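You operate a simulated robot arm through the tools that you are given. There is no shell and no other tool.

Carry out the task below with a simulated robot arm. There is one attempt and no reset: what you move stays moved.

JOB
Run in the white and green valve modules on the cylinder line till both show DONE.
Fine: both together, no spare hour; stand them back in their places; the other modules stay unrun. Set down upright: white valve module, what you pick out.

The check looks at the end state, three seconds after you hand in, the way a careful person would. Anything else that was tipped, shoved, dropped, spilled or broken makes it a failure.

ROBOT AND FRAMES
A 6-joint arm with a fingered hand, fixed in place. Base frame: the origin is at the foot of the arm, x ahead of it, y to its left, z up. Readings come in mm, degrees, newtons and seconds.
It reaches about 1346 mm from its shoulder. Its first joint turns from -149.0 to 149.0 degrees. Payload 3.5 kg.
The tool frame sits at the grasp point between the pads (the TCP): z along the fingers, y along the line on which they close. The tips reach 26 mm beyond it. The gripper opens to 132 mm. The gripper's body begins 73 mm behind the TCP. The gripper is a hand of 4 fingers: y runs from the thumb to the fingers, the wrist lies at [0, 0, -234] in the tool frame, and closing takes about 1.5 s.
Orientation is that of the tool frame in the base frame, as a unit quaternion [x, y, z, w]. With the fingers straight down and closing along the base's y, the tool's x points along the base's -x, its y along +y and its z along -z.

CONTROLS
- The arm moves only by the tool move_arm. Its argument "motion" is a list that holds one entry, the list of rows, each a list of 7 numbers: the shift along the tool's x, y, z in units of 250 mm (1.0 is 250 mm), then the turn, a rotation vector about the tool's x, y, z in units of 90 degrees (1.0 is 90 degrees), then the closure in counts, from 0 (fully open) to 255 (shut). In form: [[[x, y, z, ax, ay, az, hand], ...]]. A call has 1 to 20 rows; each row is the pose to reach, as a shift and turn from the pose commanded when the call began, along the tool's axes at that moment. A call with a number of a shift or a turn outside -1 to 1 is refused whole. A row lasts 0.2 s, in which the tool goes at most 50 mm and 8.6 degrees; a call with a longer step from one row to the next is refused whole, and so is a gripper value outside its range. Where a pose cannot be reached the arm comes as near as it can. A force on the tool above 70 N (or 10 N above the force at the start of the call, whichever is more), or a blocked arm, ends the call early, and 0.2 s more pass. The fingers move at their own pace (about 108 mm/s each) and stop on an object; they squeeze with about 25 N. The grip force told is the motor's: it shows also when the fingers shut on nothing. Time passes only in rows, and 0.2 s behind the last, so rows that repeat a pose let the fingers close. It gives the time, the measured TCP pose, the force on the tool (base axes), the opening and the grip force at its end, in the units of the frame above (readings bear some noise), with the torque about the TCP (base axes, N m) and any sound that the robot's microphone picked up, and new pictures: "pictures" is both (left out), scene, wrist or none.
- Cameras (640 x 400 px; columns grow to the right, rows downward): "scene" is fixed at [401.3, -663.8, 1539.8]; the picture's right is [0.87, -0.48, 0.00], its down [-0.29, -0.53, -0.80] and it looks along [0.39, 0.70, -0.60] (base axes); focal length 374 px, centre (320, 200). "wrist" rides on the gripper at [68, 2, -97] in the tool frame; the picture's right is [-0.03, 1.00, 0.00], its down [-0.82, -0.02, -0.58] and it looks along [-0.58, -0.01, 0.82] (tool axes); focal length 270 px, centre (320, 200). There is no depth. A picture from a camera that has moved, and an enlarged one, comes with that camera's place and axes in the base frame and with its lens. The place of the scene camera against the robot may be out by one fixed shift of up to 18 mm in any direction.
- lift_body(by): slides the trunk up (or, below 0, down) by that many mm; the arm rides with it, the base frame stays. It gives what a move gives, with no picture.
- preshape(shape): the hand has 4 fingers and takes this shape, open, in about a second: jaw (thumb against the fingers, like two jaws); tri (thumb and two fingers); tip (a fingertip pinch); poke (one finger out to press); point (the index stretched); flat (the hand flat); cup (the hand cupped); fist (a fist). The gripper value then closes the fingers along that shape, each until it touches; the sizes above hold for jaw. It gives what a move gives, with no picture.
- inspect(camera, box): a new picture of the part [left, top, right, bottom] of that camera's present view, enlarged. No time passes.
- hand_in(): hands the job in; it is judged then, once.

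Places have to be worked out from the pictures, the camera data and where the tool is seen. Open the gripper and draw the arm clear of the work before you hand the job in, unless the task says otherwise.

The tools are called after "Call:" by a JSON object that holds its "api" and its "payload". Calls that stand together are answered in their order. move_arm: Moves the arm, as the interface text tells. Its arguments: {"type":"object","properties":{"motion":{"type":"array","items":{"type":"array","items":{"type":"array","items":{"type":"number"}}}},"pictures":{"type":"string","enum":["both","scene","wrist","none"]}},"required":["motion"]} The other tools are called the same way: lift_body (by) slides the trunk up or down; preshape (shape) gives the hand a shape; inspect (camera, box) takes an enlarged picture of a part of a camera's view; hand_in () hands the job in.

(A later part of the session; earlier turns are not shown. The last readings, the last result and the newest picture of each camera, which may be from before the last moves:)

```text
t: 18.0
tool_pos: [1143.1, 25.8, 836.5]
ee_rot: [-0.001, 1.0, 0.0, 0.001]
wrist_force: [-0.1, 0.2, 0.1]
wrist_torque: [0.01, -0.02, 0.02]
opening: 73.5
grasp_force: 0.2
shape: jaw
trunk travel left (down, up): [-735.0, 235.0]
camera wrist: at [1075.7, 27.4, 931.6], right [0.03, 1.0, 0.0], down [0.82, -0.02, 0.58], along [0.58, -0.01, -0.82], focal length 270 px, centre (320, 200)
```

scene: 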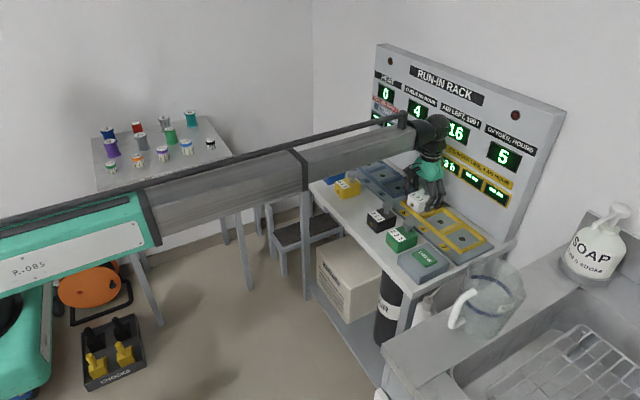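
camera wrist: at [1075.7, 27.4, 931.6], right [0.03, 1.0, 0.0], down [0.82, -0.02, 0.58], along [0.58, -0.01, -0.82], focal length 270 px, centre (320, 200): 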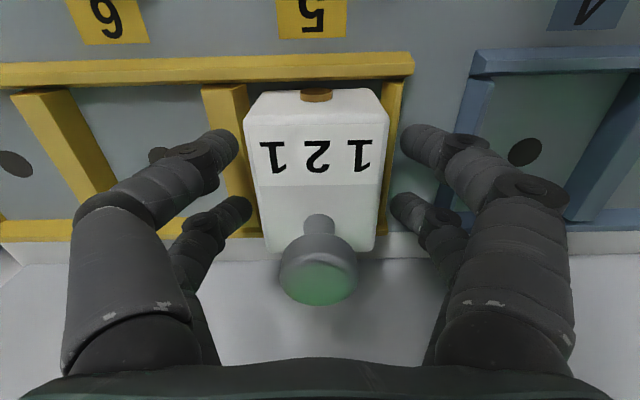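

White stands in slot 5, released. I raise the trunk 90 mm and then move over the green module near (985, −73).

Call:
{"api": "lift_body", "payload": {"by": 90}}

Call:
{"api": "move_arm", "payload": {"motion": [[[0.11, -0.07, 0, 0, 0, 0, 112], [0.22, -0.14, 0, 0, 0, 0, 112], [0.33, -0.21, 0, 0, 0, 0, 112], [0.44, -0.28, 0, 0, 0, 0, 112], [0.55, -0.35, 0, 0, 0, 0, 112], [0.635, -0.394, 0, 0, 0, 0, 112], [0.635, -0.394, 0, 0, 0, 0, 112]]], "pictures": "both"}}

Call:
{"api": "inspect", "payload": {"camera": "wrist", "box": [200, 40, 440, 190]}}

Call:
{"api": "inspect", "payload": {"camera": "scene", "box": [380, 130, 520, 260]}}

```text
t: 19.3
tool_pos: [1145.3, 25.0, 926.2]
ee_rot: [0.0, 1.0, 0.0, -0.001]
wrist_force: [0.0, 0.3, -0.4]
wrist_torque: [-0.04, 0.02, -0.04]
opening: 73.4
grasp_force: 0.0
shape: jaw
trunk travel left (down, up): [-825.0, 145.0]
```

```text
t: 20.9
tool_pos: [986.0, -72.2, 926.5]
ee_rot: [0.0, 1.0, 0.0, 0.0]
wrist_force: [-0.6, -0.5, -0.2]
wrist_torque: [-0.02, -0.01, -0.02]
opening: 73.6
grasp_force: 0.1
shape: jaw
trunk travel left (down, up): [-825.0, 145.0]
camera wrist: at [917.0, -69.6, 1021.7], right [0.03, 1.0, 0.0], down [0.82, -0.02, 0.58], along [0.58, -0.01, -0.82], focal length 270 px, centre (320, 200)
```

scene: 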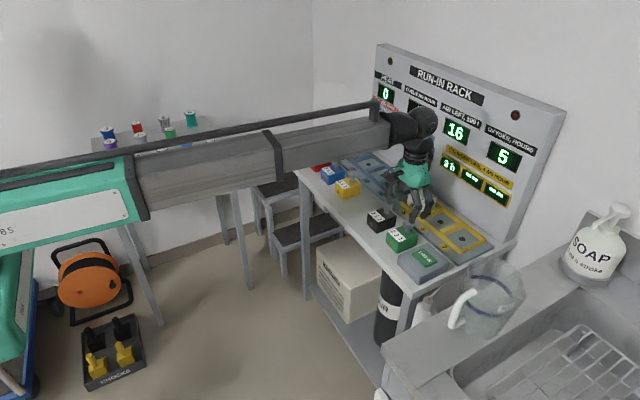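
wrist: 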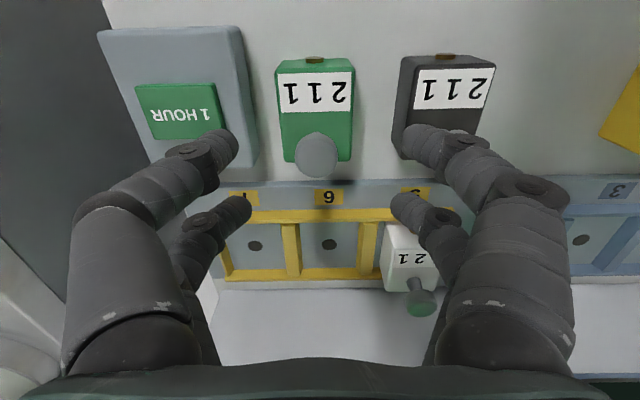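

```text
2.67 times, centred on (320, 115) of wrist
camera zoom: at [917.0, -69.6, 1021.7], right [0.03, 1.0, 0.0], down [0.82, -0.02, 0.58], along [0.58, -0.01, -0.82], focal length 721 px, centre (320, 427)
```

zoom: 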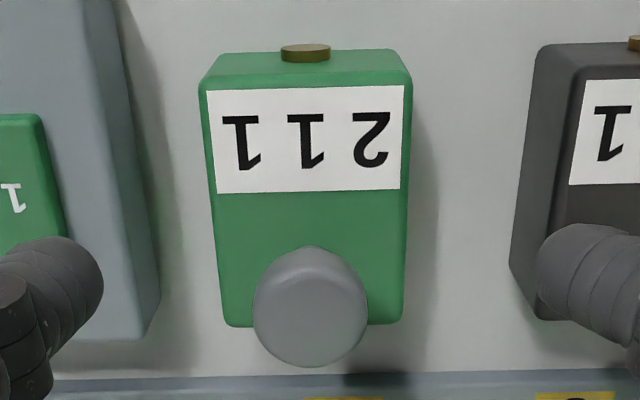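

```text
3.08 times, centred on (450, 195) of scene
camera zoom: at [401.3, -663.8, 1539.8], right [0.87, -0.48, 0.0], down [-0.29, -0.53, -0.8], along [0.39, 0.7, -0.6], focal length 1150 px, centre (-80, 215)
```

zoom: 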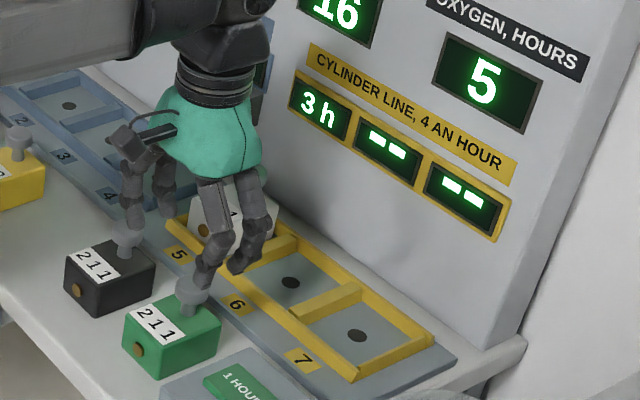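

White sits in slot 5 with "3h" kept. The green module is centred at about (985, −73.2); before descending I check the gap to the button box on its −y side.

Call:
{"api": "inspect", "payload": {"camera": "wrist", "box": [80, 10, 300, 190]}}

Call:
{"api": "inspect", "payload": {"camera": "scene", "box": [370, 215, 470, 295]}}

```text
2.22 times, centred on (190, 100) of wrist
camera zoom: at [917.0, -69.6, 1021.7], right [0.03, 1.0, 0.0], down [0.82, -0.02, 0.58], along [0.58, -0.01, -0.82], focal length 601 px, centre (609, 422)
```

zoom: 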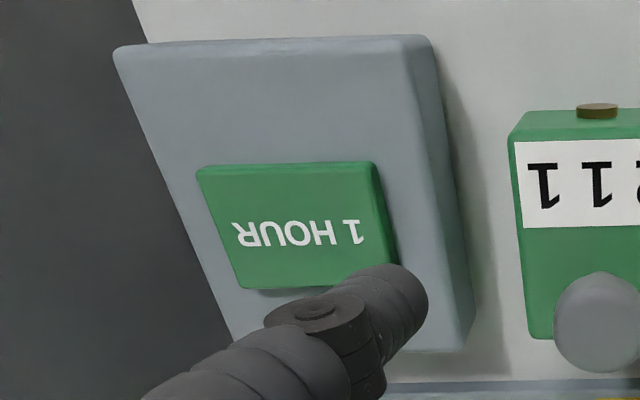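

```text
5.00 times, centred on (420, 255) of scene
camera zoom: at [401.3, -663.8, 1539.8], right [0.87, -0.48, 0.0], down [-0.29, -0.53, -0.8], along [0.39, 0.7, -0.6], focal length 1869 px, centre (-180, -75)
```

zoom: 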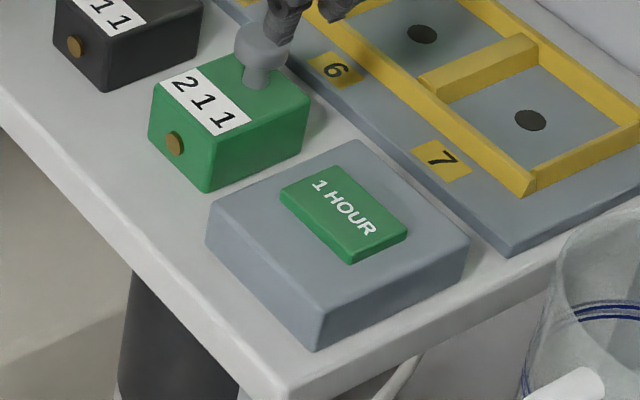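

The box's side is near y≈−130 and its top near z≈811, leaving about 29 mm beside green. I narrow the fingers to ~65 mm, align to y≈−73.2, and lower 80 mm.

Call:
{"api": "move_arm", "payload": {"motion": [[[0, -0.006, 0, 0, 0, 0, 130], [0, -0.006, 0, 0, 0, 0, 130], [0, -0.006, 0, 0, 0, 0, 130]]], "pictures": "none"}}

Call:
{"api": "lift_body", "payload": {"by": -80}}

Call:
{"api": "inspect", "payload": {"camera": "wrist", "box": [80, 40, 560, 340]}}

Call:
{"api": "inspect", "payload": {"camera": "scene", "box": [360, 170, 480, 290]}}

```text
t: 21.7
tool_pos: [984.6, -74.1, 926.9]
ee_rot: [0.001, 1.0, 0.0, 0.0]
wrist_force: [-0.2, -0.2, 0.4]
wrist_torque: [-0.02, -0.01, -0.02]
opening: 65.4
grasp_force: 0.0
shape: jaw
trunk travel left (down, up): [-825.0, 145.0]
```

```text
t: 22.9
tool_pos: [984.7, -74.1, 845.6]
ee_rot: [0.0, 1.0, 0.0, 0.001]
wrist_force: [0.8, -0.1, 0.4]
wrist_torque: [-0.03, 0.01, 0.02]
opening: 65.3
grasp_force: 0.1
shape: jaw
trunk travel left (down, up): [-745.0, 225.0]
```

```text
1.33 times, centred on (320, 190) of wrist
camera zoom: at [916.4, -71.3, 941.7], right [0.03, 1.0, 0.0], down [0.82, -0.02, 0.58], along [0.58, -0.01, -0.82], focal length 360 px, centre (320, 213)
```

zoom: 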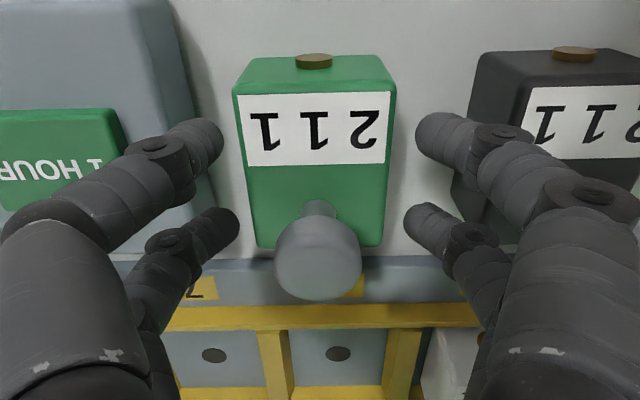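

```text
3.33 times, centred on (420, 230) of scene
camera zoom: at [401.3, -663.8, 1539.8], right [0.87, -0.48, 0.0], down [-0.29, -0.53, -0.8], along [0.39, 0.7, -0.6], focal length 1246 px, centre (-13, 100)
```

zoom: 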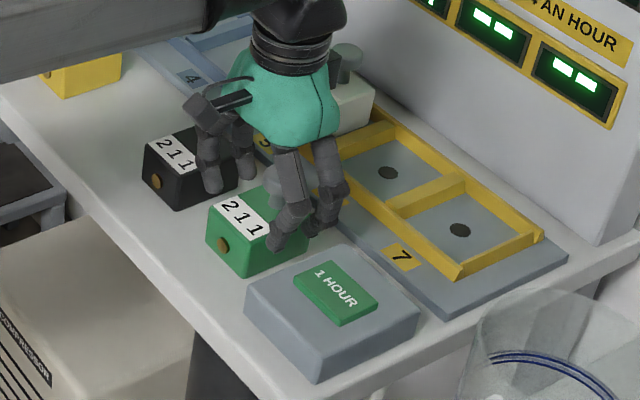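

The fingertips straddle green with the −y fingers inside the gap to the box. I lower the last 21 mm in two steps, watching the force.

Call:
{"api": "lift_body", "payload": {"by": -11}}

Call:
{"api": "lift_body", "payload": {"by": -10}}

Call:
{"api": "inspect", "payload": {"camera": "wrist", "box": [80, 40, 560, 340]}}

Call:
{"api": "inspect", "payload": {"camera": "scene", "box": [370, 190, 470, 290]}}

```text
t: 23.4
tool_pos: [984.2, -73.7, 835.2]
ee_rot: [0.0, 1.0, -0.001, 0.0]
wrist_force: [0.4, -0.2, -1.0]
wrist_torque: [0.02, 0.03, -0.02]
opening: 65.2
grasp_force: 0.0
shape: jaw
trunk travel left (down, up): [-734.0, 236.0]
```

```text
t: 24.0
tool_pos: [984.7, -74.0, 824.6]
ee_rot: [0.001, 1.0, 0.0, 0.0]
wrist_force: [-0.6, 0.0, -0.3]
wrist_torque: [-0.01, 0.0, 0.06]
opening: 65.2
grasp_force: 0.1
shape: jaw
trunk travel left (down, up): [-724.0, 246.0]
```

```text
1.33 times, centred on (320, 190) of wrist
camera zoom: at [916.4, -71.3, 920.6], right [0.03, 1.0, 0.0], down [0.82, -0.02, 0.58], along [0.58, -0.01, -0.82], focal length 360 px, centre (320, 213)
```

zoom: 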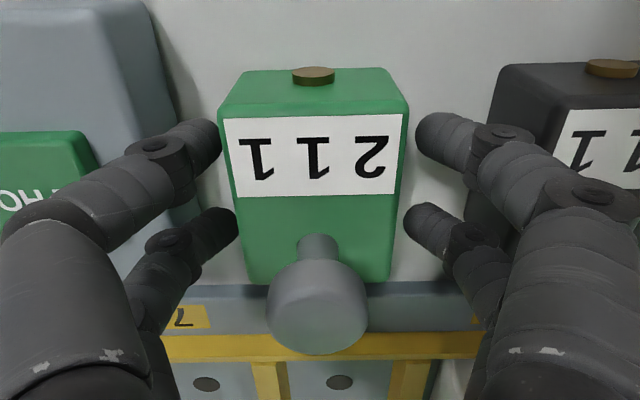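

```text
4.00 times, centred on (420, 240) of scene
camera zoom: at [401.3, -663.8, 1539.8], right [0.87, -0.48, 0.0], down [-0.29, -0.53, -0.8], along [0.39, 0.7, -0.6], focal length 1495 px, centre (-80, 40)
```

zoom: 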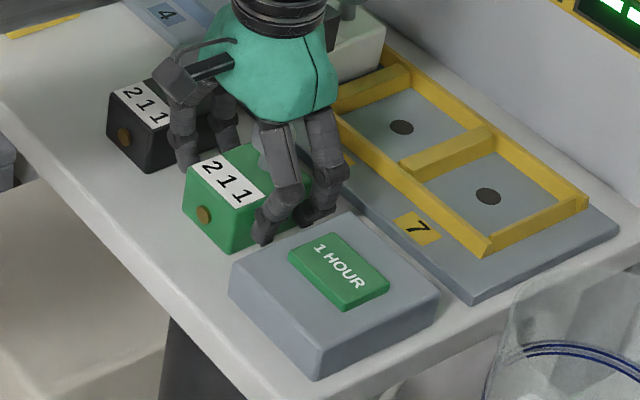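

No contact on the way down. I close on green, fingers only, and let the grip settle.

Call:
{"api": "move_arm", "payload": {"motion": [[[0, -0.003, 0, 0, 0, 0, 145], [0, -0.003, 0, 0, 0, 0, 165], [0, -0.003, 0, 0, 0, 0, 200], [0, -0.003, 0, 0, 0, 0, 255], [0, -0.003, 0, 0, 0, 0, 255], [0, -0.003, 0, 0, 0, 0, 255], [0, -0.003, 0, 0, 0, 0, 255]]], "pictures": "wrist"}}

Call:
{"api": "lift_body", "payload": {"by": 15}}

Call:
{"api": "inspect", "payload": {"camera": "scene", "box": [370, 190, 470, 290]}}

Call:
{"api": "inspect", "payload": {"camera": "wrist", "box": [80, 40, 560, 340]}}

```text
t: 25.6
tool_pos: [985.1, -74.8, 823.4]
ee_rot: [0.0, 1.0, 0.0, 0.0]
wrist_force: [1.0, 0.4, -0.2]
wrist_torque: [-0.03, 0.0, 0.03]
opening: 49.3
grasp_force: 24.9
shape: jaw
trunk travel left (down, up): [-724.0, 246.0]
camera wrist: at [916.9, -72.0, 920.4], right [0.03, 1.0, 0.0], down [0.82, -0.02, 0.58], along [0.58, -0.01, -0.82], focal length 270 px, centre (320, 200)
```

wrist: 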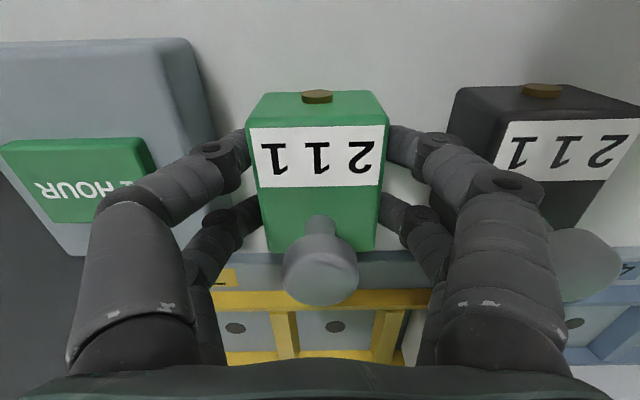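

```text
t: 26.2
tool_pos: [985.0, -75.3, 839.3]
ee_rot: [-0.001, 1.0, -0.001, 0.0]
wrist_force: [0.1, -0.5, -3.6]
wrist_torque: [-0.01, -0.01, 0.0]
opening: 49.3
grasp_force: 25.2
shape: jaw
trunk travel left (down, up): [-739.0, 231.0]
```

```text
4.00 times, centred on (420, 240) of scene
camera zoom: at [401.3, -663.8, 1539.8], right [0.87, -0.48, 0.0], down [-0.29, -0.53, -0.8], along [0.39, 0.7, -0.6], focal length 1495 px, centre (-80, 40)
```

zoom: 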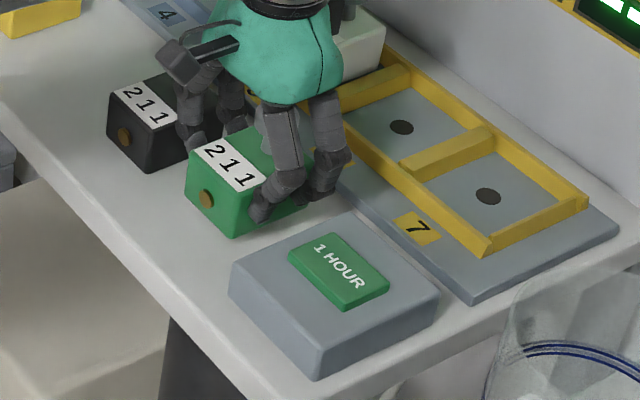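

```text
1.33 times, centred on (320, 190) of wrist
camera zoom: at [917.0, -72.0, 935.4], right [0.03, 1.0, 0.0], down [0.82, -0.02, 0.58], along [0.58, -0.01, -0.82], focal length 360 px, centre (320, 213)
```

zoom: 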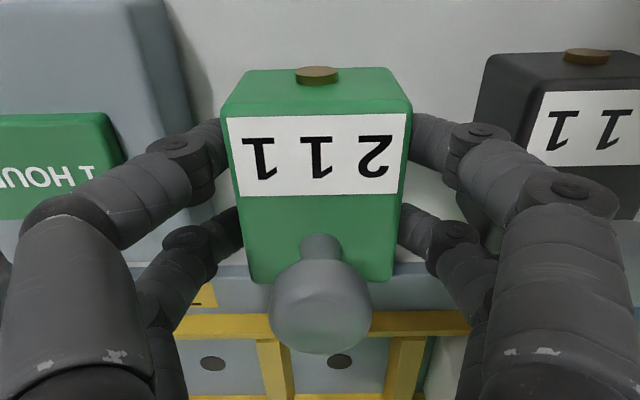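

Green is lifted cleanly and level. I raise it 70 mm and carry it to above slot 7 at about (1143.5, −149).

Call:
{"api": "lift_body", "payload": {"by": 70}}

Call:
{"api": "move_arm", "payload": {"motion": [[[-0.11, -0.05, 0, 0, 0, 0, 255], [-0.22, -0.1, 0, 0, 0, 0, 255], [-0.33, -0.15, 0, 0, 0, 0, 255], [-0.44, -0.2, 0, 0, 0, 0, 255], [-0.55, -0.26, 0, 0, 0, 0, 255], [-0.634, -0.301, 0, 0, 0, 0, 255], [-0.634, -0.301, 0, 0, 0, 0, 255], [-0.634, -0.301, 0, 0, 0, 0, 255]]], "pictures": "both"}}

Call:
{"api": "inspect", "payload": {"camera": "wrist", "box": [200, 20, 440, 130]}}

Call:
{"api": "inspect", "payload": {"camera": "wrist", "box": [320, 20, 560, 200]}}

```text
t: 27.3
tool_pos: [984.5, -73.8, 908.8]
ee_rot: [0.0, 1.0, 0.001, -0.001]
wrist_force: [-0.4, 0.0, -3.6]
wrist_torque: [0.02, 0.01, -0.01]
opening: 49.0
grasp_force: 24.9
shape: jaw
trunk travel left (down, up): [-809.0, 161.0]
```

```text
t: 29.1
tool_pos: [1143.2, -148.6, 909.7]
ee_rot: [0.0, 1.0, 0.0, 0.0]
wrist_force: [0.3, 0.6, -3.1]
wrist_torque: [0.03, -0.03, 0.02]
opening: 49.3
grasp_force: 25.4
shape: jaw
out of reach, approached as far as the arm can: row 5
trunk travel left (down, up): [-809.0, 161.0]
camera wrist: at [1075.4, -145.8, 1005.3], right [0.03, 1.0, 0.0], down [0.82, -0.02, 0.58], along [0.58, -0.01, -0.82], focal length 270 px, centre (320, 200)
```

scene: 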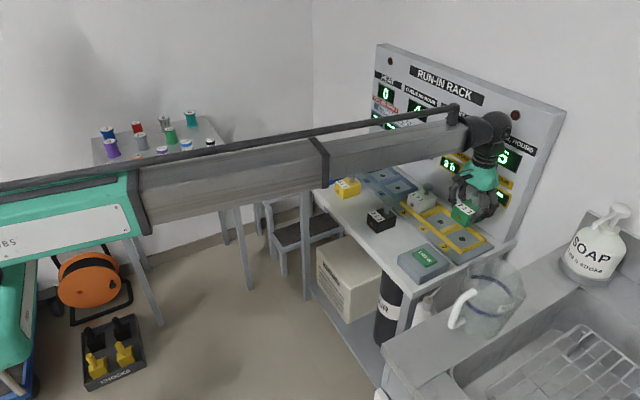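
wrist: 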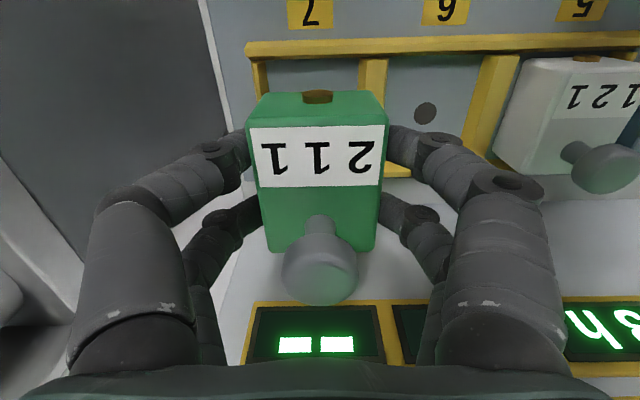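

```text
2.67 times, centred on (320, 75) of wrist
camera zoom: at [1075.4, -145.8, 1005.3], right [0.03, 1.0, 0.0], down [0.82, -0.02, 0.58], along [0.58, -0.01, -0.82], focal length 721 px, centre (320, 533)
```

zoom: 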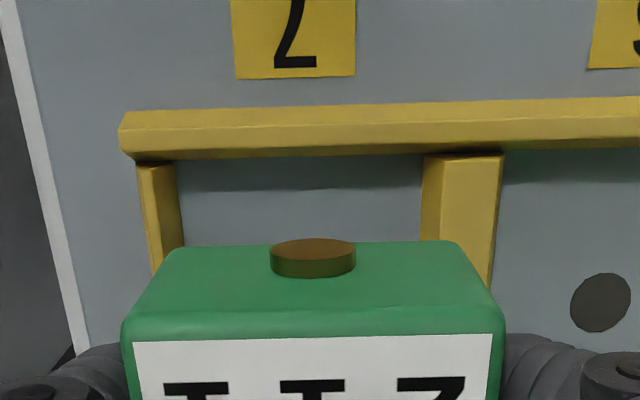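

```text
2.22 times, centred on (440, 110) of wrist
camera zoom: at [1075.4, -145.8, 1005.3], right [0.03, 1.0, 0.0], down [0.82, -0.02, 0.58], along [0.58, -0.01, -0.82], focal length 601 px, centre (53, 400)
```

zoom: 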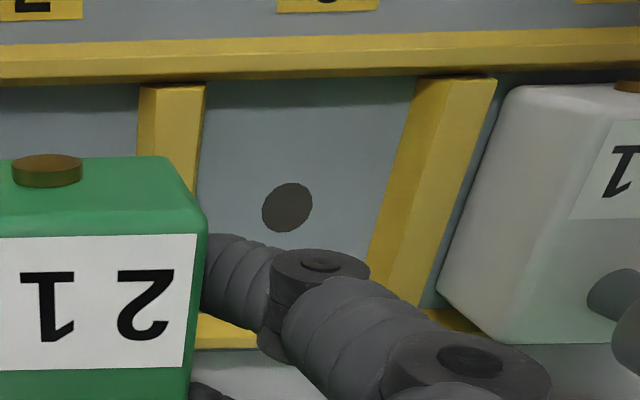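

The slot's walls appear centred ~3 mm further −y than the module. I shift −3 mm in y and 1 mm in x, then lower 56 mm and check.

Call:
{"api": "move_arm", "payload": {"motion": [[[-0.004, -0.012, 0, 0, 0, 0, 255], [-0.004, -0.012, 0, 0, 0, 0, 255]]], "pictures": "none"}}

Call:
{"api": "lift_body", "payload": {"by": -56}}

Call:
{"api": "inspect", "payload": {"camera": "wrist", "box": [160, 40, 480, 240]}}

Call:
{"api": "inspect", "payload": {"camera": "scene", "box": [400, 160, 520, 280]}}

```text
t: 29.7
tool_pos: [1145.2, -151.4, 910.3]
ee_rot: [0.0, 1.0, 0.0, 0.001]
wrist_force: [0.1, 0.5, -2.3]
wrist_torque: [-0.01, -0.03, 0.01]
opening: 49.3
grasp_force: 24.8
shape: jaw
trunk travel left (down, up): [-809.0, 161.0]
```

```text
t: 30.7
tool_pos: [1144.5, -150.9, 854.4]
ee_rot: [0.0, 1.0, 0.0, -0.001]
wrist_force: [-0.9, 0.3, -3.2]
wrist_torque: [-0.01, 0.03, 0.01]
opening: 49.4
grasp_force: 25.0
shape: jaw
trunk travel left (down, up): [-753.0, 217.0]
```

```text
2.00 times, centred on (320, 140) of wrist
camera zoom: at [1076.1, -149.4, 949.4], right [0.03, 1.0, 0.0], down [0.82, -0.02, 0.58], along [0.58, -0.01, -0.82], focal length 541 px, centre (320, 320)
```

zoom: 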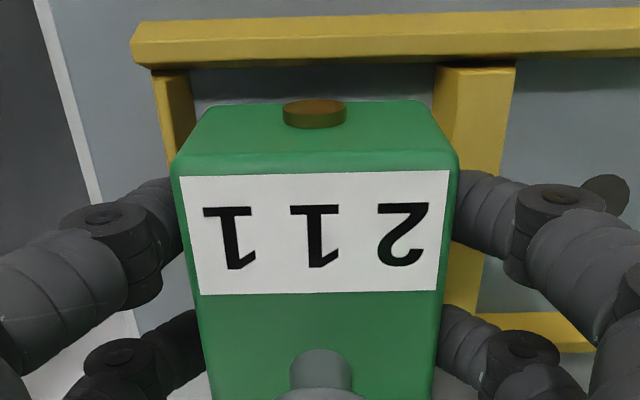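

```text
3.33 times, centred on (460, 220) of scene
camera zoom: at [401.3, -663.8, 1539.8], right [0.87, -0.48, 0.0], down [-0.29, -0.53, -0.8], along [0.39, 0.7, -0.6], focal length 1246 px, centre (-147, 133)
```

zoom: 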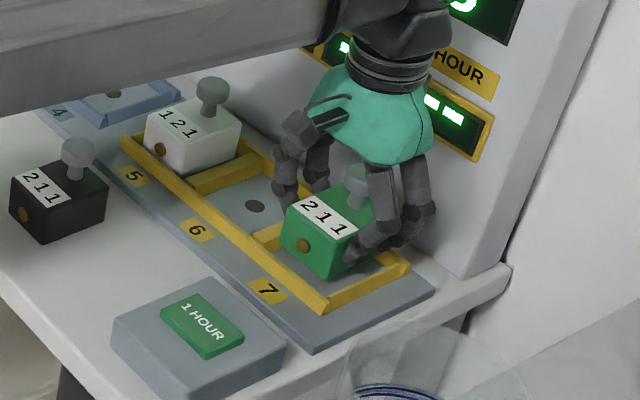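

Green's lower edges sit centred between slot 7's walls. I lower 12 mm, then 5 mm more, to just above the floor as with white.

Call:
{"api": "lift_body", "payload": {"by": -12}}

Call:
{"api": "lift_body", "payload": {"by": -4}}

Call:
{"api": "lift_body", "payload": {"by": -1.5}}

Call:
{"api": "inspect", "payload": {"camera": "scene", "box": [400, 130, 540, 270]}}

Call:
{"api": "inspect", "payload": {"camera": "wrist", "box": [120, 40, 520, 290]}}

```text
t: 31.3
tool_pos: [1145.0, -151.8, 841.9]
ee_rot: [0.0, 1.0, -0.001, 0.0]
wrist_force: [0.0, 0.7, -3.4]
wrist_torque: [-0.01, 0.02, -0.01]
opening: 49.5
grasp_force: 25.1
shape: jaw
trunk travel left (down, up): [-741.0, 229.0]
```

```text
t: 31.8
tool_pos: [1144.4, -151.5, 837.5]
ee_rot: [0.0, 1.0, 0.0, 0.0]
wrist_force: [0.5, 0.3, -2.9]
wrist_torque: [0.02, 0.0, 0.0]
opening: 49.3
grasp_force: 25.1
shape: jaw
trunk travel left (down, up): [-737.0, 233.0]
```

```text
t: 32.3
tool_pos: [1144.1, -151.8, 837.4]
ee_rot: [-0.001, 1.0, 0.0, 0.0]
wrist_force: [0.7, 0.2, 1.5]
wrist_torque: [0.03, -0.02, 0.03]
opening: 49.3
grasp_force: 25.3
shape: jaw
trunk travel left (down, up): [-735.0, 235.0]
```

```text
2.86 times, centred on (470, 200) of scene
camera zoom: at [401.3, -663.8, 1539.8], right [0.87, -0.48, 0.0], down [-0.29, -0.53, -0.8], along [0.39, 0.7, -0.6], focal length 1068 px, centre (-109, 200)
```

zoom: 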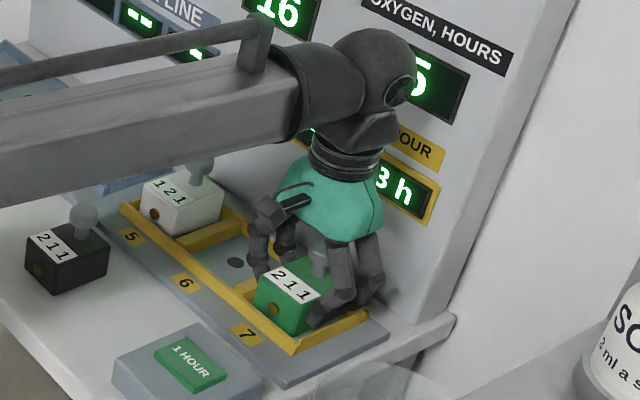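

```text
1.60 times, centred on (320, 165) of wrist
camera zoom: at [1076.0, -149.3, 932.2], right [0.03, 1.0, 0.0], down [0.82, -0.02, 0.58], along [0.58, -0.01, -0.82], focal length 432 px, centre (320, 256)
```

zoom: 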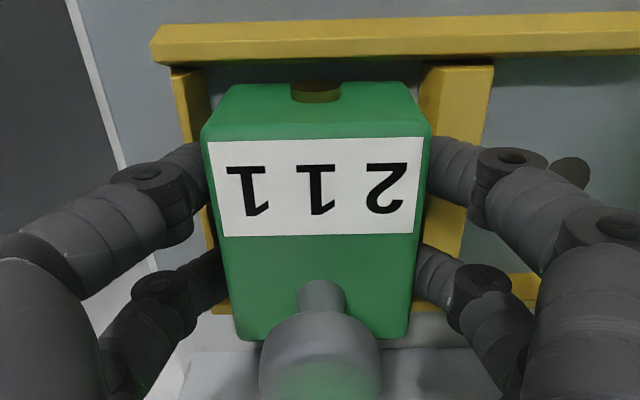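

Slot 7's display now shows "3h" too: green is seated. I open the fingers, then raise clear.

Call:
{"api": "move_arm", "payload": {"motion": [[[0, 0, 0, 0, 0, 0, 150], [0, 0, 0, 0, 0, 0, 125], [0, 0, 0, 0, 0, 0, 112], [0, 0, 0, 0, 0, 0, 112], [0, 0, 0, 0, 0, 0, 112]]], "pictures": "none"}}

Call:
{"api": "lift_body", "payload": {"by": 100}}

Call:
{"api": "inspect", "payload": {"camera": "wrist", "box": [0, 0, 640, 400]}}

Call:
{"api": "inspect", "payload": {"camera": "scene", "box": [360, 70, 540, 280]}}

```text
t: 33.5
tool_pos: [1144.1, -152.5, 835.7]
ee_rot: [0.001, 1.0, 0.0, 0.0]
wrist_force: [-0.8, 0.2, -0.1]
wrist_torque: [-0.02, -0.01, 0.01]
opening: 73.4
grasp_force: 0.0
shape: jaw
trunk travel left (down, up): [-735.0, 235.0]
```

```text
t: 34.9
tool_pos: [1143.9, -152.4, 937.1]
ee_rot: [0.0, 1.0, 0.0, 0.0]
wrist_force: [-0.5, 0.2, 0.5]
wrist_torque: [-0.01, -0.01, 0.01]
opening: 73.5
grasp_force: 0.0
shape: jaw
trunk travel left (down, up): [-835.0, 135.0]
```

```text
1.00 times, centred on (320, 200) of wrist (not enlarged: the box is as wide or as high as the picture)
camera zoom: at [1076.1, -149.3, 1032.0], right [0.03, 1.0, 0.0], down [0.82, -0.02, 0.58], along [0.58, -0.01, -0.82], focal length 270 px, centre (320, 200)
```

zoom: 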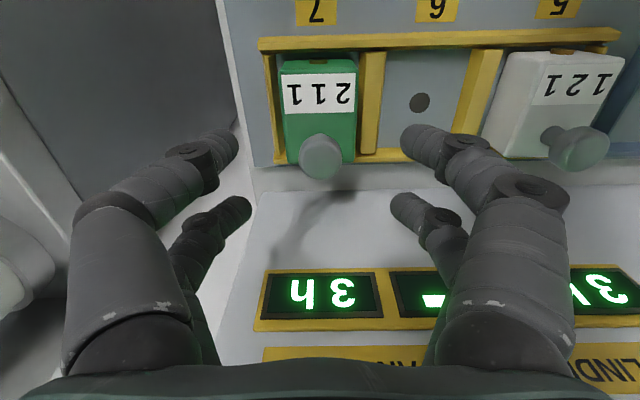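

```text
1.90 times, centred on (450, 175) of scene
camera zoom: at [401.3, -663.8, 1539.8], right [0.87, -0.48, 0.0], down [-0.29, -0.53, -0.8], along [0.39, 0.7, -0.6], focal length 712 px, centre (72, 248)
```

zoom: 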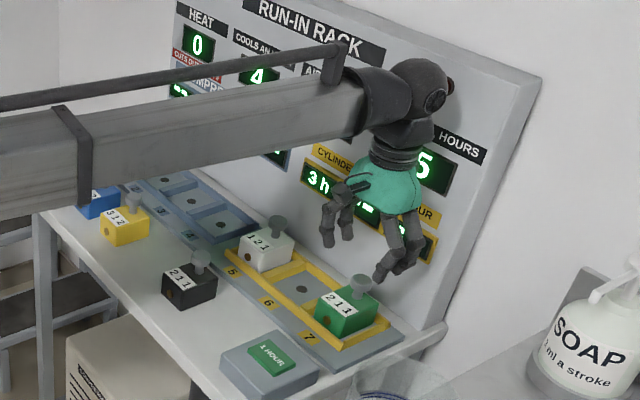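

Both displays read 3h with air 16 and oxygen 5. I move the hand to above the "1 HOUR" button near (978, −173) at this height and shape the hand to poke.

Call:
{"api": "move_arm", "payload": {"motion": [[[0.12, -0.016, 0, 0, 0, 0, 112], [0.24, -0.032, 0, 0, 0, 0, 112], [0.36, -0.048, 0, 0, 0, 0, 112], [0.48, -0.064, 0, 0, 0, 0, 112], [0.6, -0.08, 0, 0, 0, 0, 112], [0.664, -0.088, 0, 0, 0, 0, 112], [0.664, -0.088, 0, 0, 0, 0, 112]]], "pictures": "none"}}

Call:
{"api": "preshape", "payload": {"shape": "poke"}}

Call:
{"api": "inspect", "payload": {"camera": "wrist", "box": [0, 0, 640, 400]}}

Call:
{"api": "inspect", "payload": {"camera": "scene", "box": [360, 90, 540, 300]}}

```text
t: 36.5
tool_pos: [975.6, -174.7, 936.4]
ee_rot: [0.0, 1.0, 0.0, 0.0]
wrist_force: [1.0, 0.1, 0.5]
wrist_torque: [-0.01, 0.0, -0.02]
opening: 73.6
grasp_force: 0.1
shape: jaw
trunk travel left (down, up): [-835.0, 135.0]
```

```text
t: 37.4
tool_pos: [975.4, -175.1, 936.3]
ee_rot: [0.0, 1.0, 0.0, 0.001]
wrist_force: [-0.3, 0.1, 0.4]
wrist_torque: [-0.03, 0.03, -0.01]
opening: 0.0
grasp_force: 0.1
shape: poke
trunk travel left (down, up): [-835.0, 135.0]
```

```text
1.00 times, centred on (320, 200) of wrist (not enlarged: the box is as wide or as high as the picture)
camera zoom: at [908.0, -171.8, 1032.1], right [0.03, 1.0, 0.0], down [0.82, -0.02, 0.58], along [0.58, -0.01, -0.82], focal length 270 px, centre (320, 200)
```

zoom: 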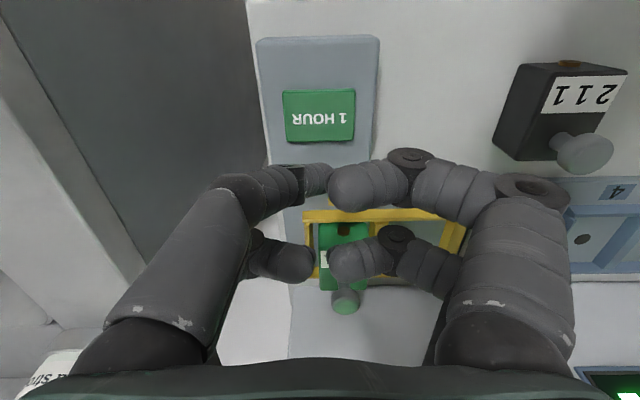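

```text
1.90 times, centred on (450, 195) of scene
camera zoom: at [401.3, -663.8, 1539.8], right [0.87, -0.48, 0.0], down [-0.29, -0.53, -0.8], along [0.39, 0.7, -0.6], focal length 712 px, centre (72, 210)
```

zoom: 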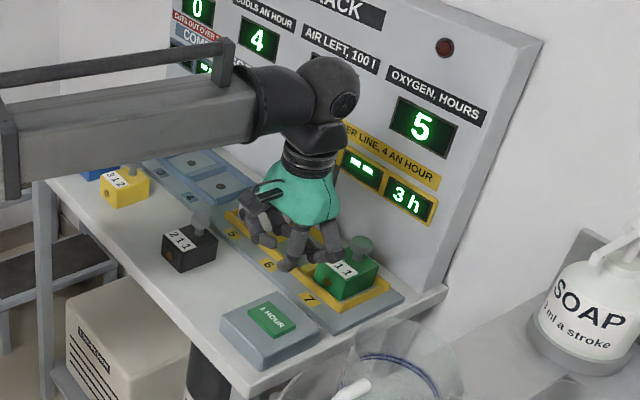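

The hand is taking the poke shape; I let it settle with the gripper value at 0 and look again.

Call:
{"api": "move_arm", "payload": {"motion": [[[0, 0, 0, 0, 0, 0, 0], [0, 0, 0, 0, 0, 0, 0], [0, 0, 0, 0, 0, 0, 0], [0, 0, 0, 0, 0, 0, 0]]], "pictures": "wrist"}}

Call:
{"api": "inspect", "payload": {"camera": "scene", "box": [410, 140, 510, 260]}}

```text
t: 38.4
tool_pos: [975.9, -174.1, 936.0]
ee_rot: [0.0, 1.0, 0.001, 0.0]
wrist_force: [-0.2, -0.2, -0.3]
wrist_torque: [-0.01, 0.0, 0.0]
opening: 0.0
grasp_force: 0.0
shape: poke
trunk travel left (down, up): [-835.0, 135.0]
camera wrist: at [908.0, -171.9, 1032.1], right [0.03, 1.0, 0.0], down [0.82, -0.02, 0.58], along [0.58, -0.01, -0.82], focal length 270 px, centre (320, 200)
```

wrist: 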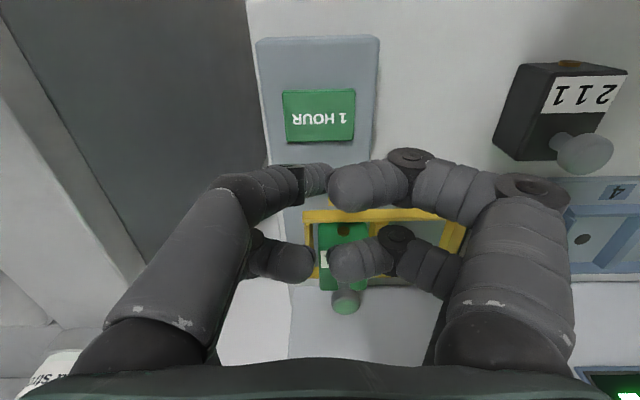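

```text
3.33 times, centred on (460, 200) of scene
camera zoom: at [401.3, -663.8, 1539.8], right [0.87, -0.48, 0.0], down [-0.29, -0.53, -0.8], along [0.39, 0.7, -0.6], focal length 1246 px, centre (-147, 200)
```

zoom: 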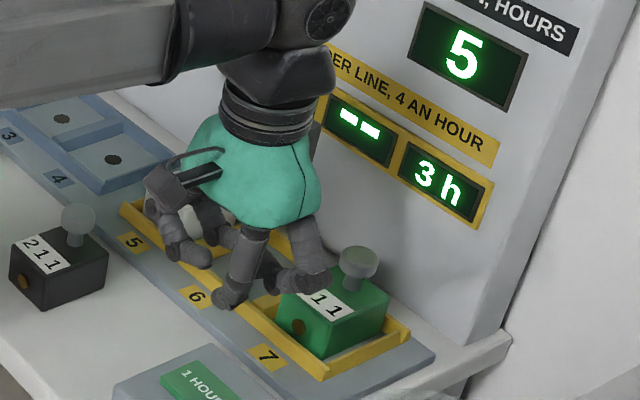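

I enlarge the wrist view around the fingers to see which one sticks out to press.

Call:
{"api": "inspect", "payload": {"camera": "wrist", "box": [190, 120, 500, 320]}}

Call:
{"api": "inspect", "payload": {"camera": "scene", "box": [445, 165, 515, 240]}}

```text
2.00 times, centred on (345, 220) of wrist
camera zoom: at [908.0, -171.9, 1032.1], right [0.03, 1.0, 0.0], down [0.82, -0.02, 0.58], along [0.58, -0.01, -0.82], focal length 541 px, centre (270, 160)
```

zoom: 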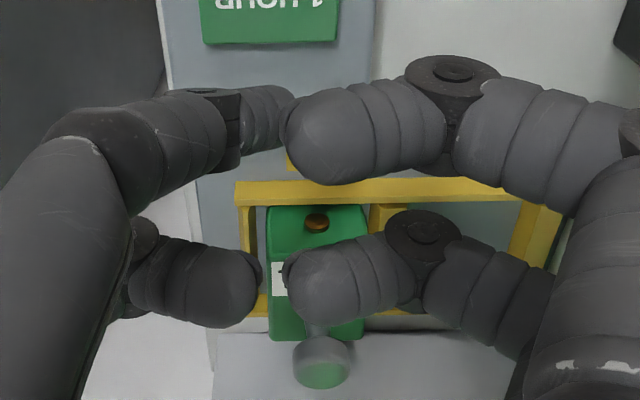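

```text
5.33 times, centred on (480, 202) of scene
camera zoom: at [401.3, -663.8, 1539.8], right [0.87, -0.48, 0.0], down [-0.29, -0.53, -0.8], along [0.39, 0.7, -0.6], focal length 1993 px, centre (-533, 187)
```

zoom: 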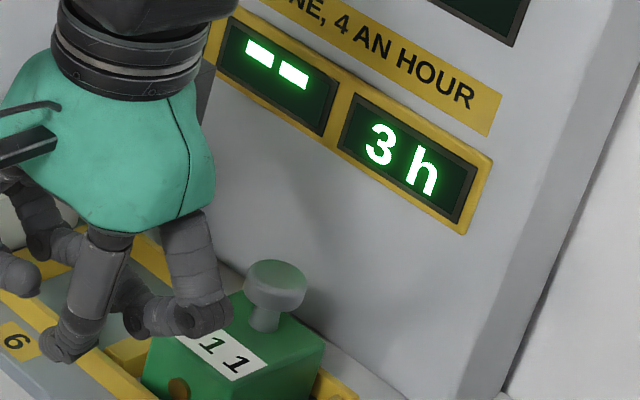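

One finger is extended to about the tool axis, 26 mm beyond the TCP, and the tip is over the button's centre (≈977, −173). I lower 72 mm and check from both views.

Call:
{"api": "lift_body", "payload": {"by": -72}}

Call:
{"api": "inspect", "payload": {"camera": "wrist", "box": [160, 60, 480, 260]}}

Call:
{"api": "inspect", "payload": {"camera": "scene", "box": [370, 190, 480, 290]}}

```text
t: 39.5
tool_pos: [976.4, -174.8, 865.0]
ee_rot: [0.0, 1.0, 0.0, 0.0]
wrist_force: [-1.0, -0.1, -0.7]
wrist_torque: [-0.02, 0.03, 0.0]
opening: 0.2
grasp_force: 0.1
shape: poke
trunk travel left (down, up): [-763.0, 207.0]
```

```text
2.00 times, centred on (320, 160) of wrist
camera zoom: at [907.9, -171.9, 960.2], right [0.03, 1.0, 0.0], down [0.82, -0.02, 0.58], along [0.58, -0.01, -0.82], focal length 541 px, centre (320, 280)
```

zoom: 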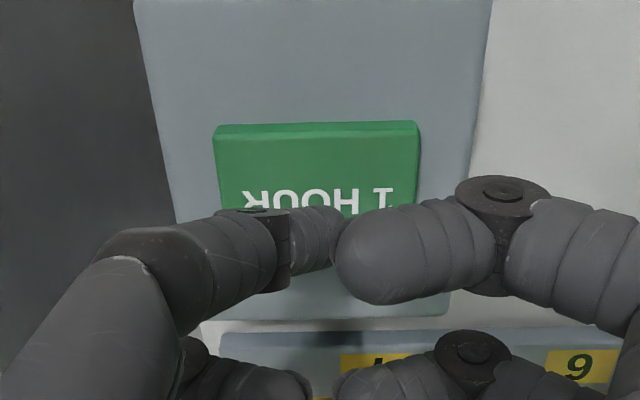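

```text
4.00 times, centred on (425, 240) of scene
camera zoom: at [401.3, -663.8, 1539.8], right [0.87, -0.48, 0.0], down [-0.29, -0.53, -0.8], along [0.39, 0.7, -0.6], focal length 1495 px, centre (-100, 40)
```

zoom: 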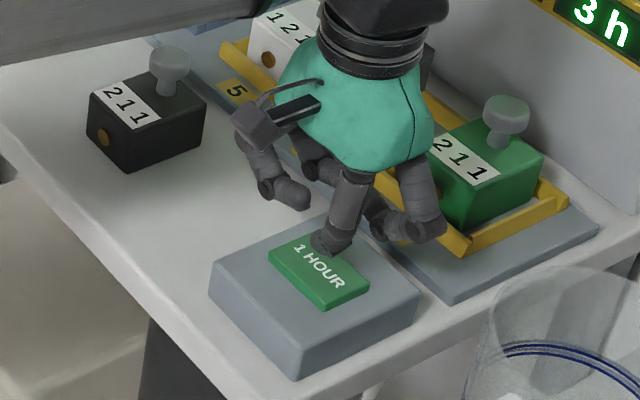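

The poke tip is above the button. I lower 14 mm, then go in small steps, watching for force and the displays.

Call:
{"api": "lift_body", "payload": {"by": -14}}

Call:
{"api": "lift_body", "payload": {"by": -3}}

Call:
{"api": "inspect", "payload": {"camera": "scene", "box": [380, 80, 540, 290]}}

```text
t: 40.1
tool_pos: [975.7, -176.2, 850.3]
ee_rot: [0.0, 1.0, 0.0, -0.001]
wrist_force: [0.5, -0.3, 0.9]
wrist_torque: [-0.04, 0.0, 0.04]
opening: 0.0
grasp_force: 0.0
shape: poke
trunk travel left (down, up): [-749.0, 221.0]
heard: click
```

```text
t: 40.6
tool_pos: [975.8, -175.2, 847.2]
ee_rot: [0.0, 1.0, -0.001, 0.0]
wrist_force: [-0.5, -0.1, 3.5]
wrist_torque: [-0.02, -0.04, -0.02]
opening: 0.2
grasp_force: 0.1
shape: poke
trunk travel left (down, up): [-746.0, 224.0]
```

```text
1.90 times, centred on (460, 185) of scene
camera zoom: at [401.3, -663.8, 1539.8], right [0.87, -0.48, 0.0], down [-0.29, -0.53, -0.8], along [0.39, 0.7, -0.6], focal length 712 px, centre (53, 229)
```

zoom: 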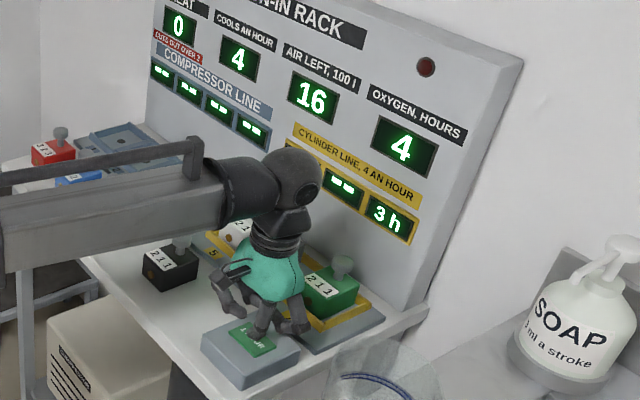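

A click was heard and oxygen went from 5 to 4. I raise the finger 20 mm and read all displays after a moment before deciding anything else.

Call:
{"api": "lift_body", "payload": {"by": 20}}

Call:
{"api": "inspect", "payload": {"camera": "scene", "box": [360, 60, 540, 260]}}

Call:
{"api": "inspect", "payload": {"camera": "wrist", "box": [0, 0, 640, 400]}}

```text
t: 41.3
tool_pos: [975.5, -175.2, 868.0]
ee_rot: [0.0, 1.0, 0.0, 0.001]
wrist_force: [0.3, -0.2, 0.6]
wrist_torque: [0.02, 0.03, 0.03]
opening: 0.0
grasp_force: 0.0
shape: poke
trunk travel left (down, up): [-766.0, 204.0]
```

```text
2.00 times, centred on (450, 160) of scene
camera zoom: at [401.3, -663.8, 1539.8], right [0.87, -0.48, 0.0], down [-0.29, -0.53, -0.8], along [0.39, 0.7, -0.6], focal length 748 px, centre (60, 280)
```

zoom: 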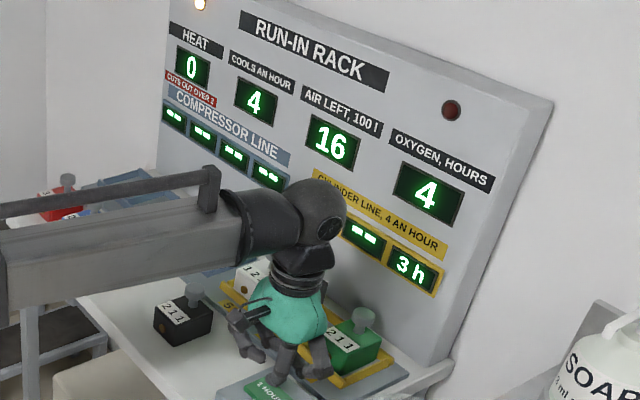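

```text
1.00 times, centred on (320, 200) of wrist (not enlarged: the box is as wide or as high as the picture)
camera zoom: at [908.0, -171.8, 963.1], right [0.03, 1.0, 0.0], down [0.82, -0.02, 0.58], along [0.58, -0.01, -0.82], focal length 270 px, centre (320, 200)
```

zoom: 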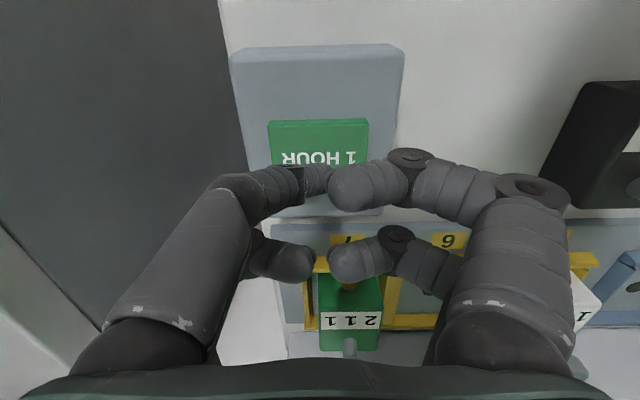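

The amber lamp at the panel's top-left is now lit: the hour seems to be running. I wait a few seconds in place and watch.

Call:
{"api": "move_arm", "payload": {"motion": [[[0, 0, 0, 0, 0, 0, 0], [0, 0, 0, 0, 0, 0, 0], [0, 0, 0, 0, 0, 0, 0], [0, 0, 0, 0, 0, 0, 0], [0, 0, 0, 0, 0, 0, 0], [0, 0, 0, 0, 0, 0, 0], [0, 0, 0, 0, 0, 0, 0], [0, 0, 0, 0, 0, 0, 0], [0, 0, 0, 0, 0, 0, 0], [0, 0, 0, 0, 0, 0, 0]]], "pictures": "none"}}

Call:
{"api": "inspect", "payload": {"camera": "scene", "box": [360, 40, 540, 240]}}

```text
t: 43.5
tool_pos: [976.0, -174.0, 867.1]
ee_rot: [0.0, 1.0, 0.0, 0.0]
wrist_force: [-0.1, 0.0, 0.0]
wrist_torque: [0.02, 0.01, 0.01]
opening: 0.2
grasp_force: 0.2
shape: poke
trunk travel left (down, up): [-766.0, 204.0]
```

```text
2.00 times, centred on (450, 140) of scene
camera zoom: at [401.3, -663.8, 1539.8], right [0.87, -0.48, 0.0], down [-0.29, -0.53, -0.8], along [0.39, 0.7, -0.6], focal length 748 px, centre (60, 320)
```

zoom: 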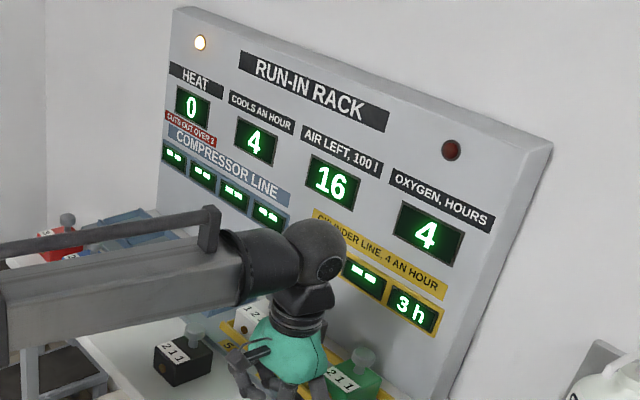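

The amber lamp is still lit and the numbers have not settled yet. I keep waiting for the hour to finish, without pressing again.

Call:
{"api": "move_arm", "payload": {"motion": [[[0, 0, 0, 0, 0, 0, 0], [0, 0, 0, 0, 0, 0, 0], [0, 0, 0, 0, 0, 0, 0], [0, 0, 0, 0, 0, 0, 0], [0, 0, 0, 0, 0, 0, 0], [0, 0, 0, 0, 0, 0, 0], [0, 0, 0, 0, 0, 0, 0], [0, 0, 0, 0, 0, 0, 0], [0, 0, 0, 0, 0, 0, 0], [0, 0, 0, 0, 0, 0, 0], [0, 0, 0, 0, 0, 0, 0], [0, 0, 0, 0, 0, 0, 0], [0, 0, 0, 0, 0, 0, 0], [0, 0, 0, 0, 0, 0, 0], [0, 0, 0, 0, 0, 0, 0]]], "pictures": "none"}}

Call:
{"api": "inspect", "payload": {"camera": "scene", "box": [360, 40, 540, 240]}}

```text
t: 46.7
tool_pos: [976.6, -174.8, 866.9]
ee_rot: [0.0, 1.0, 0.001, 0.0]
wrist_force: [0.1, 0.1, -0.2]
wrist_torque: [0.0, -0.01, 0.06]
opening: 0.1
grasp_force: 0.1
shape: poke
trunk travel left (down, up): [-766.0, 204.0]
```

```text
2.00 times, centred on (450, 140) of scene
camera zoom: at [401.3, -663.8, 1539.8], right [0.87, -0.48, 0.0], down [-0.29, -0.53, -0.8], along [0.39, 0.7, -0.6], focal length 748 px, centre (60, 320)
```

zoom: 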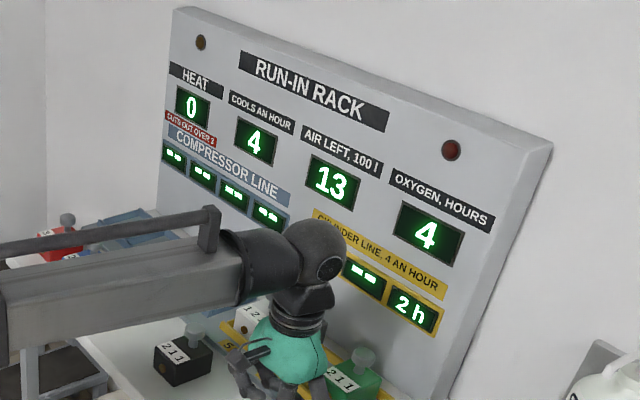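

The lamp is off: air 13 (1+2 used), slot 7 at 2h, oxygen 4. I press once more for the second hour, to the depth where the click came, then raise.

Call:
{"api": "lift_body", "payload": {"by": -18}}

Call:
{"api": "lift_body", "payload": {"by": 18}}

Call:
{"api": "inspect", "payload": {"camera": "scene", "box": [360, 40, 540, 240]}}

```text
t: 47.3
tool_pos: [975.7, -175.0, 849.4]
ee_rot: [0.0, 1.0, 0.0, 0.0]
wrist_force: [0.0, -0.3, 1.7]
wrist_torque: [0.02, 0.01, 0.0]
opening: 0.2
grasp_force: 0.2
shape: poke
trunk travel left (down, up): [-748.0, 222.0]
heard: click
```

```text
t: 48.0
tool_pos: [976.6, -173.6, 867.7]
ee_rot: [0.001, 1.0, 0.0, 0.0]
wrist_force: [-1.3, 0.1, 0.4]
wrist_torque: [0.02, 0.0, -0.02]
opening: 0.0
grasp_force: 0.0
shape: poke
trunk travel left (down, up): [-766.0, 204.0]
```

```text
2.00 times, centred on (450, 140) of scene
camera zoom: at [401.3, -663.8, 1539.8], right [0.87, -0.48, 0.0], down [-0.29, -0.53, -0.8], along [0.39, 0.7, -0.6], focal length 748 px, centre (60, 320)
```

zoom: 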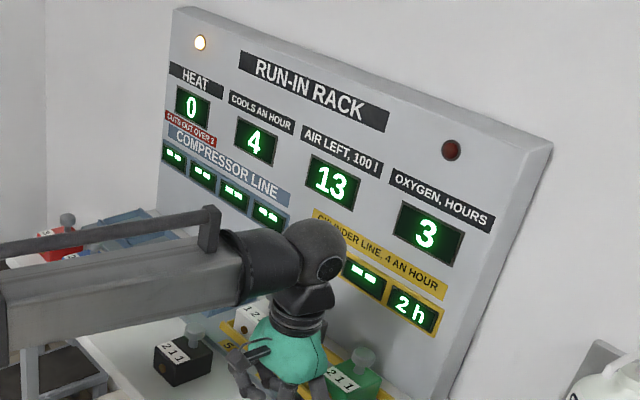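

The click was heard, the lamp is lit and oxygen is 3: the second hour is running. I wait for it to finish.

Call:
{"api": "move_arm", "payload": {"motion": [[[0, 0, 0, 0, 0, 0, 0], [0, 0, 0, 0, 0, 0, 0], [0, 0, 0, 0, 0, 0, 0], [0, 0, 0, 0, 0, 0, 0], [0, 0, 0, 0, 0, 0, 0], [0, 0, 0, 0, 0, 0, 0], [0, 0, 0, 0, 0, 0, 0], [0, 0, 0, 0, 0, 0, 0], [0, 0, 0, 0, 0, 0, 0], [0, 0, 0, 0, 0, 0, 0], [0, 0, 0, 0, 0, 0, 0], [0, 0, 0, 0, 0, 0, 0], [0, 0, 0, 0, 0, 0, 0], [0, 0, 0, 0, 0, 0, 0], [0, 0, 0, 0, 0, 0, 0], [0, 0, 0, 0, 0, 0, 0], [0, 0, 0, 0, 0, 0, 0], [0, 0, 0, 0, 0, 0, 0], [0, 0, 0, 0, 0, 0, 0], [0, 0, 0, 0, 0, 0, 0]]], "pictures": "none"}}

Call:
{"api": "move_arm", "payload": {"motion": [[[0, 0, 0, 0, 0, 0, 0], [0, 0, 0, 0, 0, 0, 0], [0, 0, 0, 0, 0, 0, 0], [0, 0, 0, 0, 0, 0, 0], [0, 0, 0, 0, 0, 0, 0], [0, 0, 0, 0, 0, 0, 0], [0, 0, 0, 0, 0, 0, 0], [0, 0, 0, 0, 0, 0, 0]]], "pictures": "none"}}

Call:
{"api": "inspect", "payload": {"camera": "scene", "box": [360, 40, 540, 240]}}

```text
t: 52.2
tool_pos: [976.4, -173.1, 867.7]
ee_rot: [0.0, 1.0, 0.0, 0.0]
wrist_force: [0.3, -0.5, 0.9]
wrist_torque: [0.04, 0.03, -0.01]
opening: 0.0
grasp_force: 0.0
shape: poke
trunk travel left (down, up): [-766.0, 204.0]
```

```text
t: 54.0
tool_pos: [976.1, -172.9, 866.8]
ee_rot: [0.0, 1.0, 0.0, 0.0]
wrist_force: [-0.8, -0.7, -0.5]
wrist_torque: [0.06, -0.01, -0.02]
opening: 0.1
grasp_force: 0.0
shape: poke
trunk travel left (down, up): [-766.0, 204.0]
```

```text
2.00 times, centred on (450, 140) of scene
camera zoom: at [401.3, -663.8, 1539.8], right [0.87, -0.48, 0.0], down [-0.29, -0.53, -0.8], along [0.39, 0.7, -0.6], focal length 748 px, centre (60, 320)
```

zoom: 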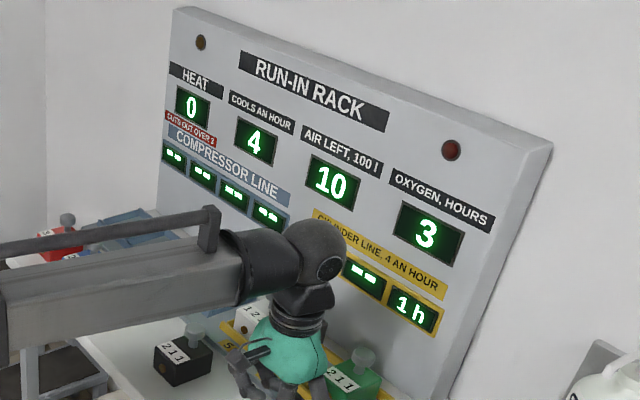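

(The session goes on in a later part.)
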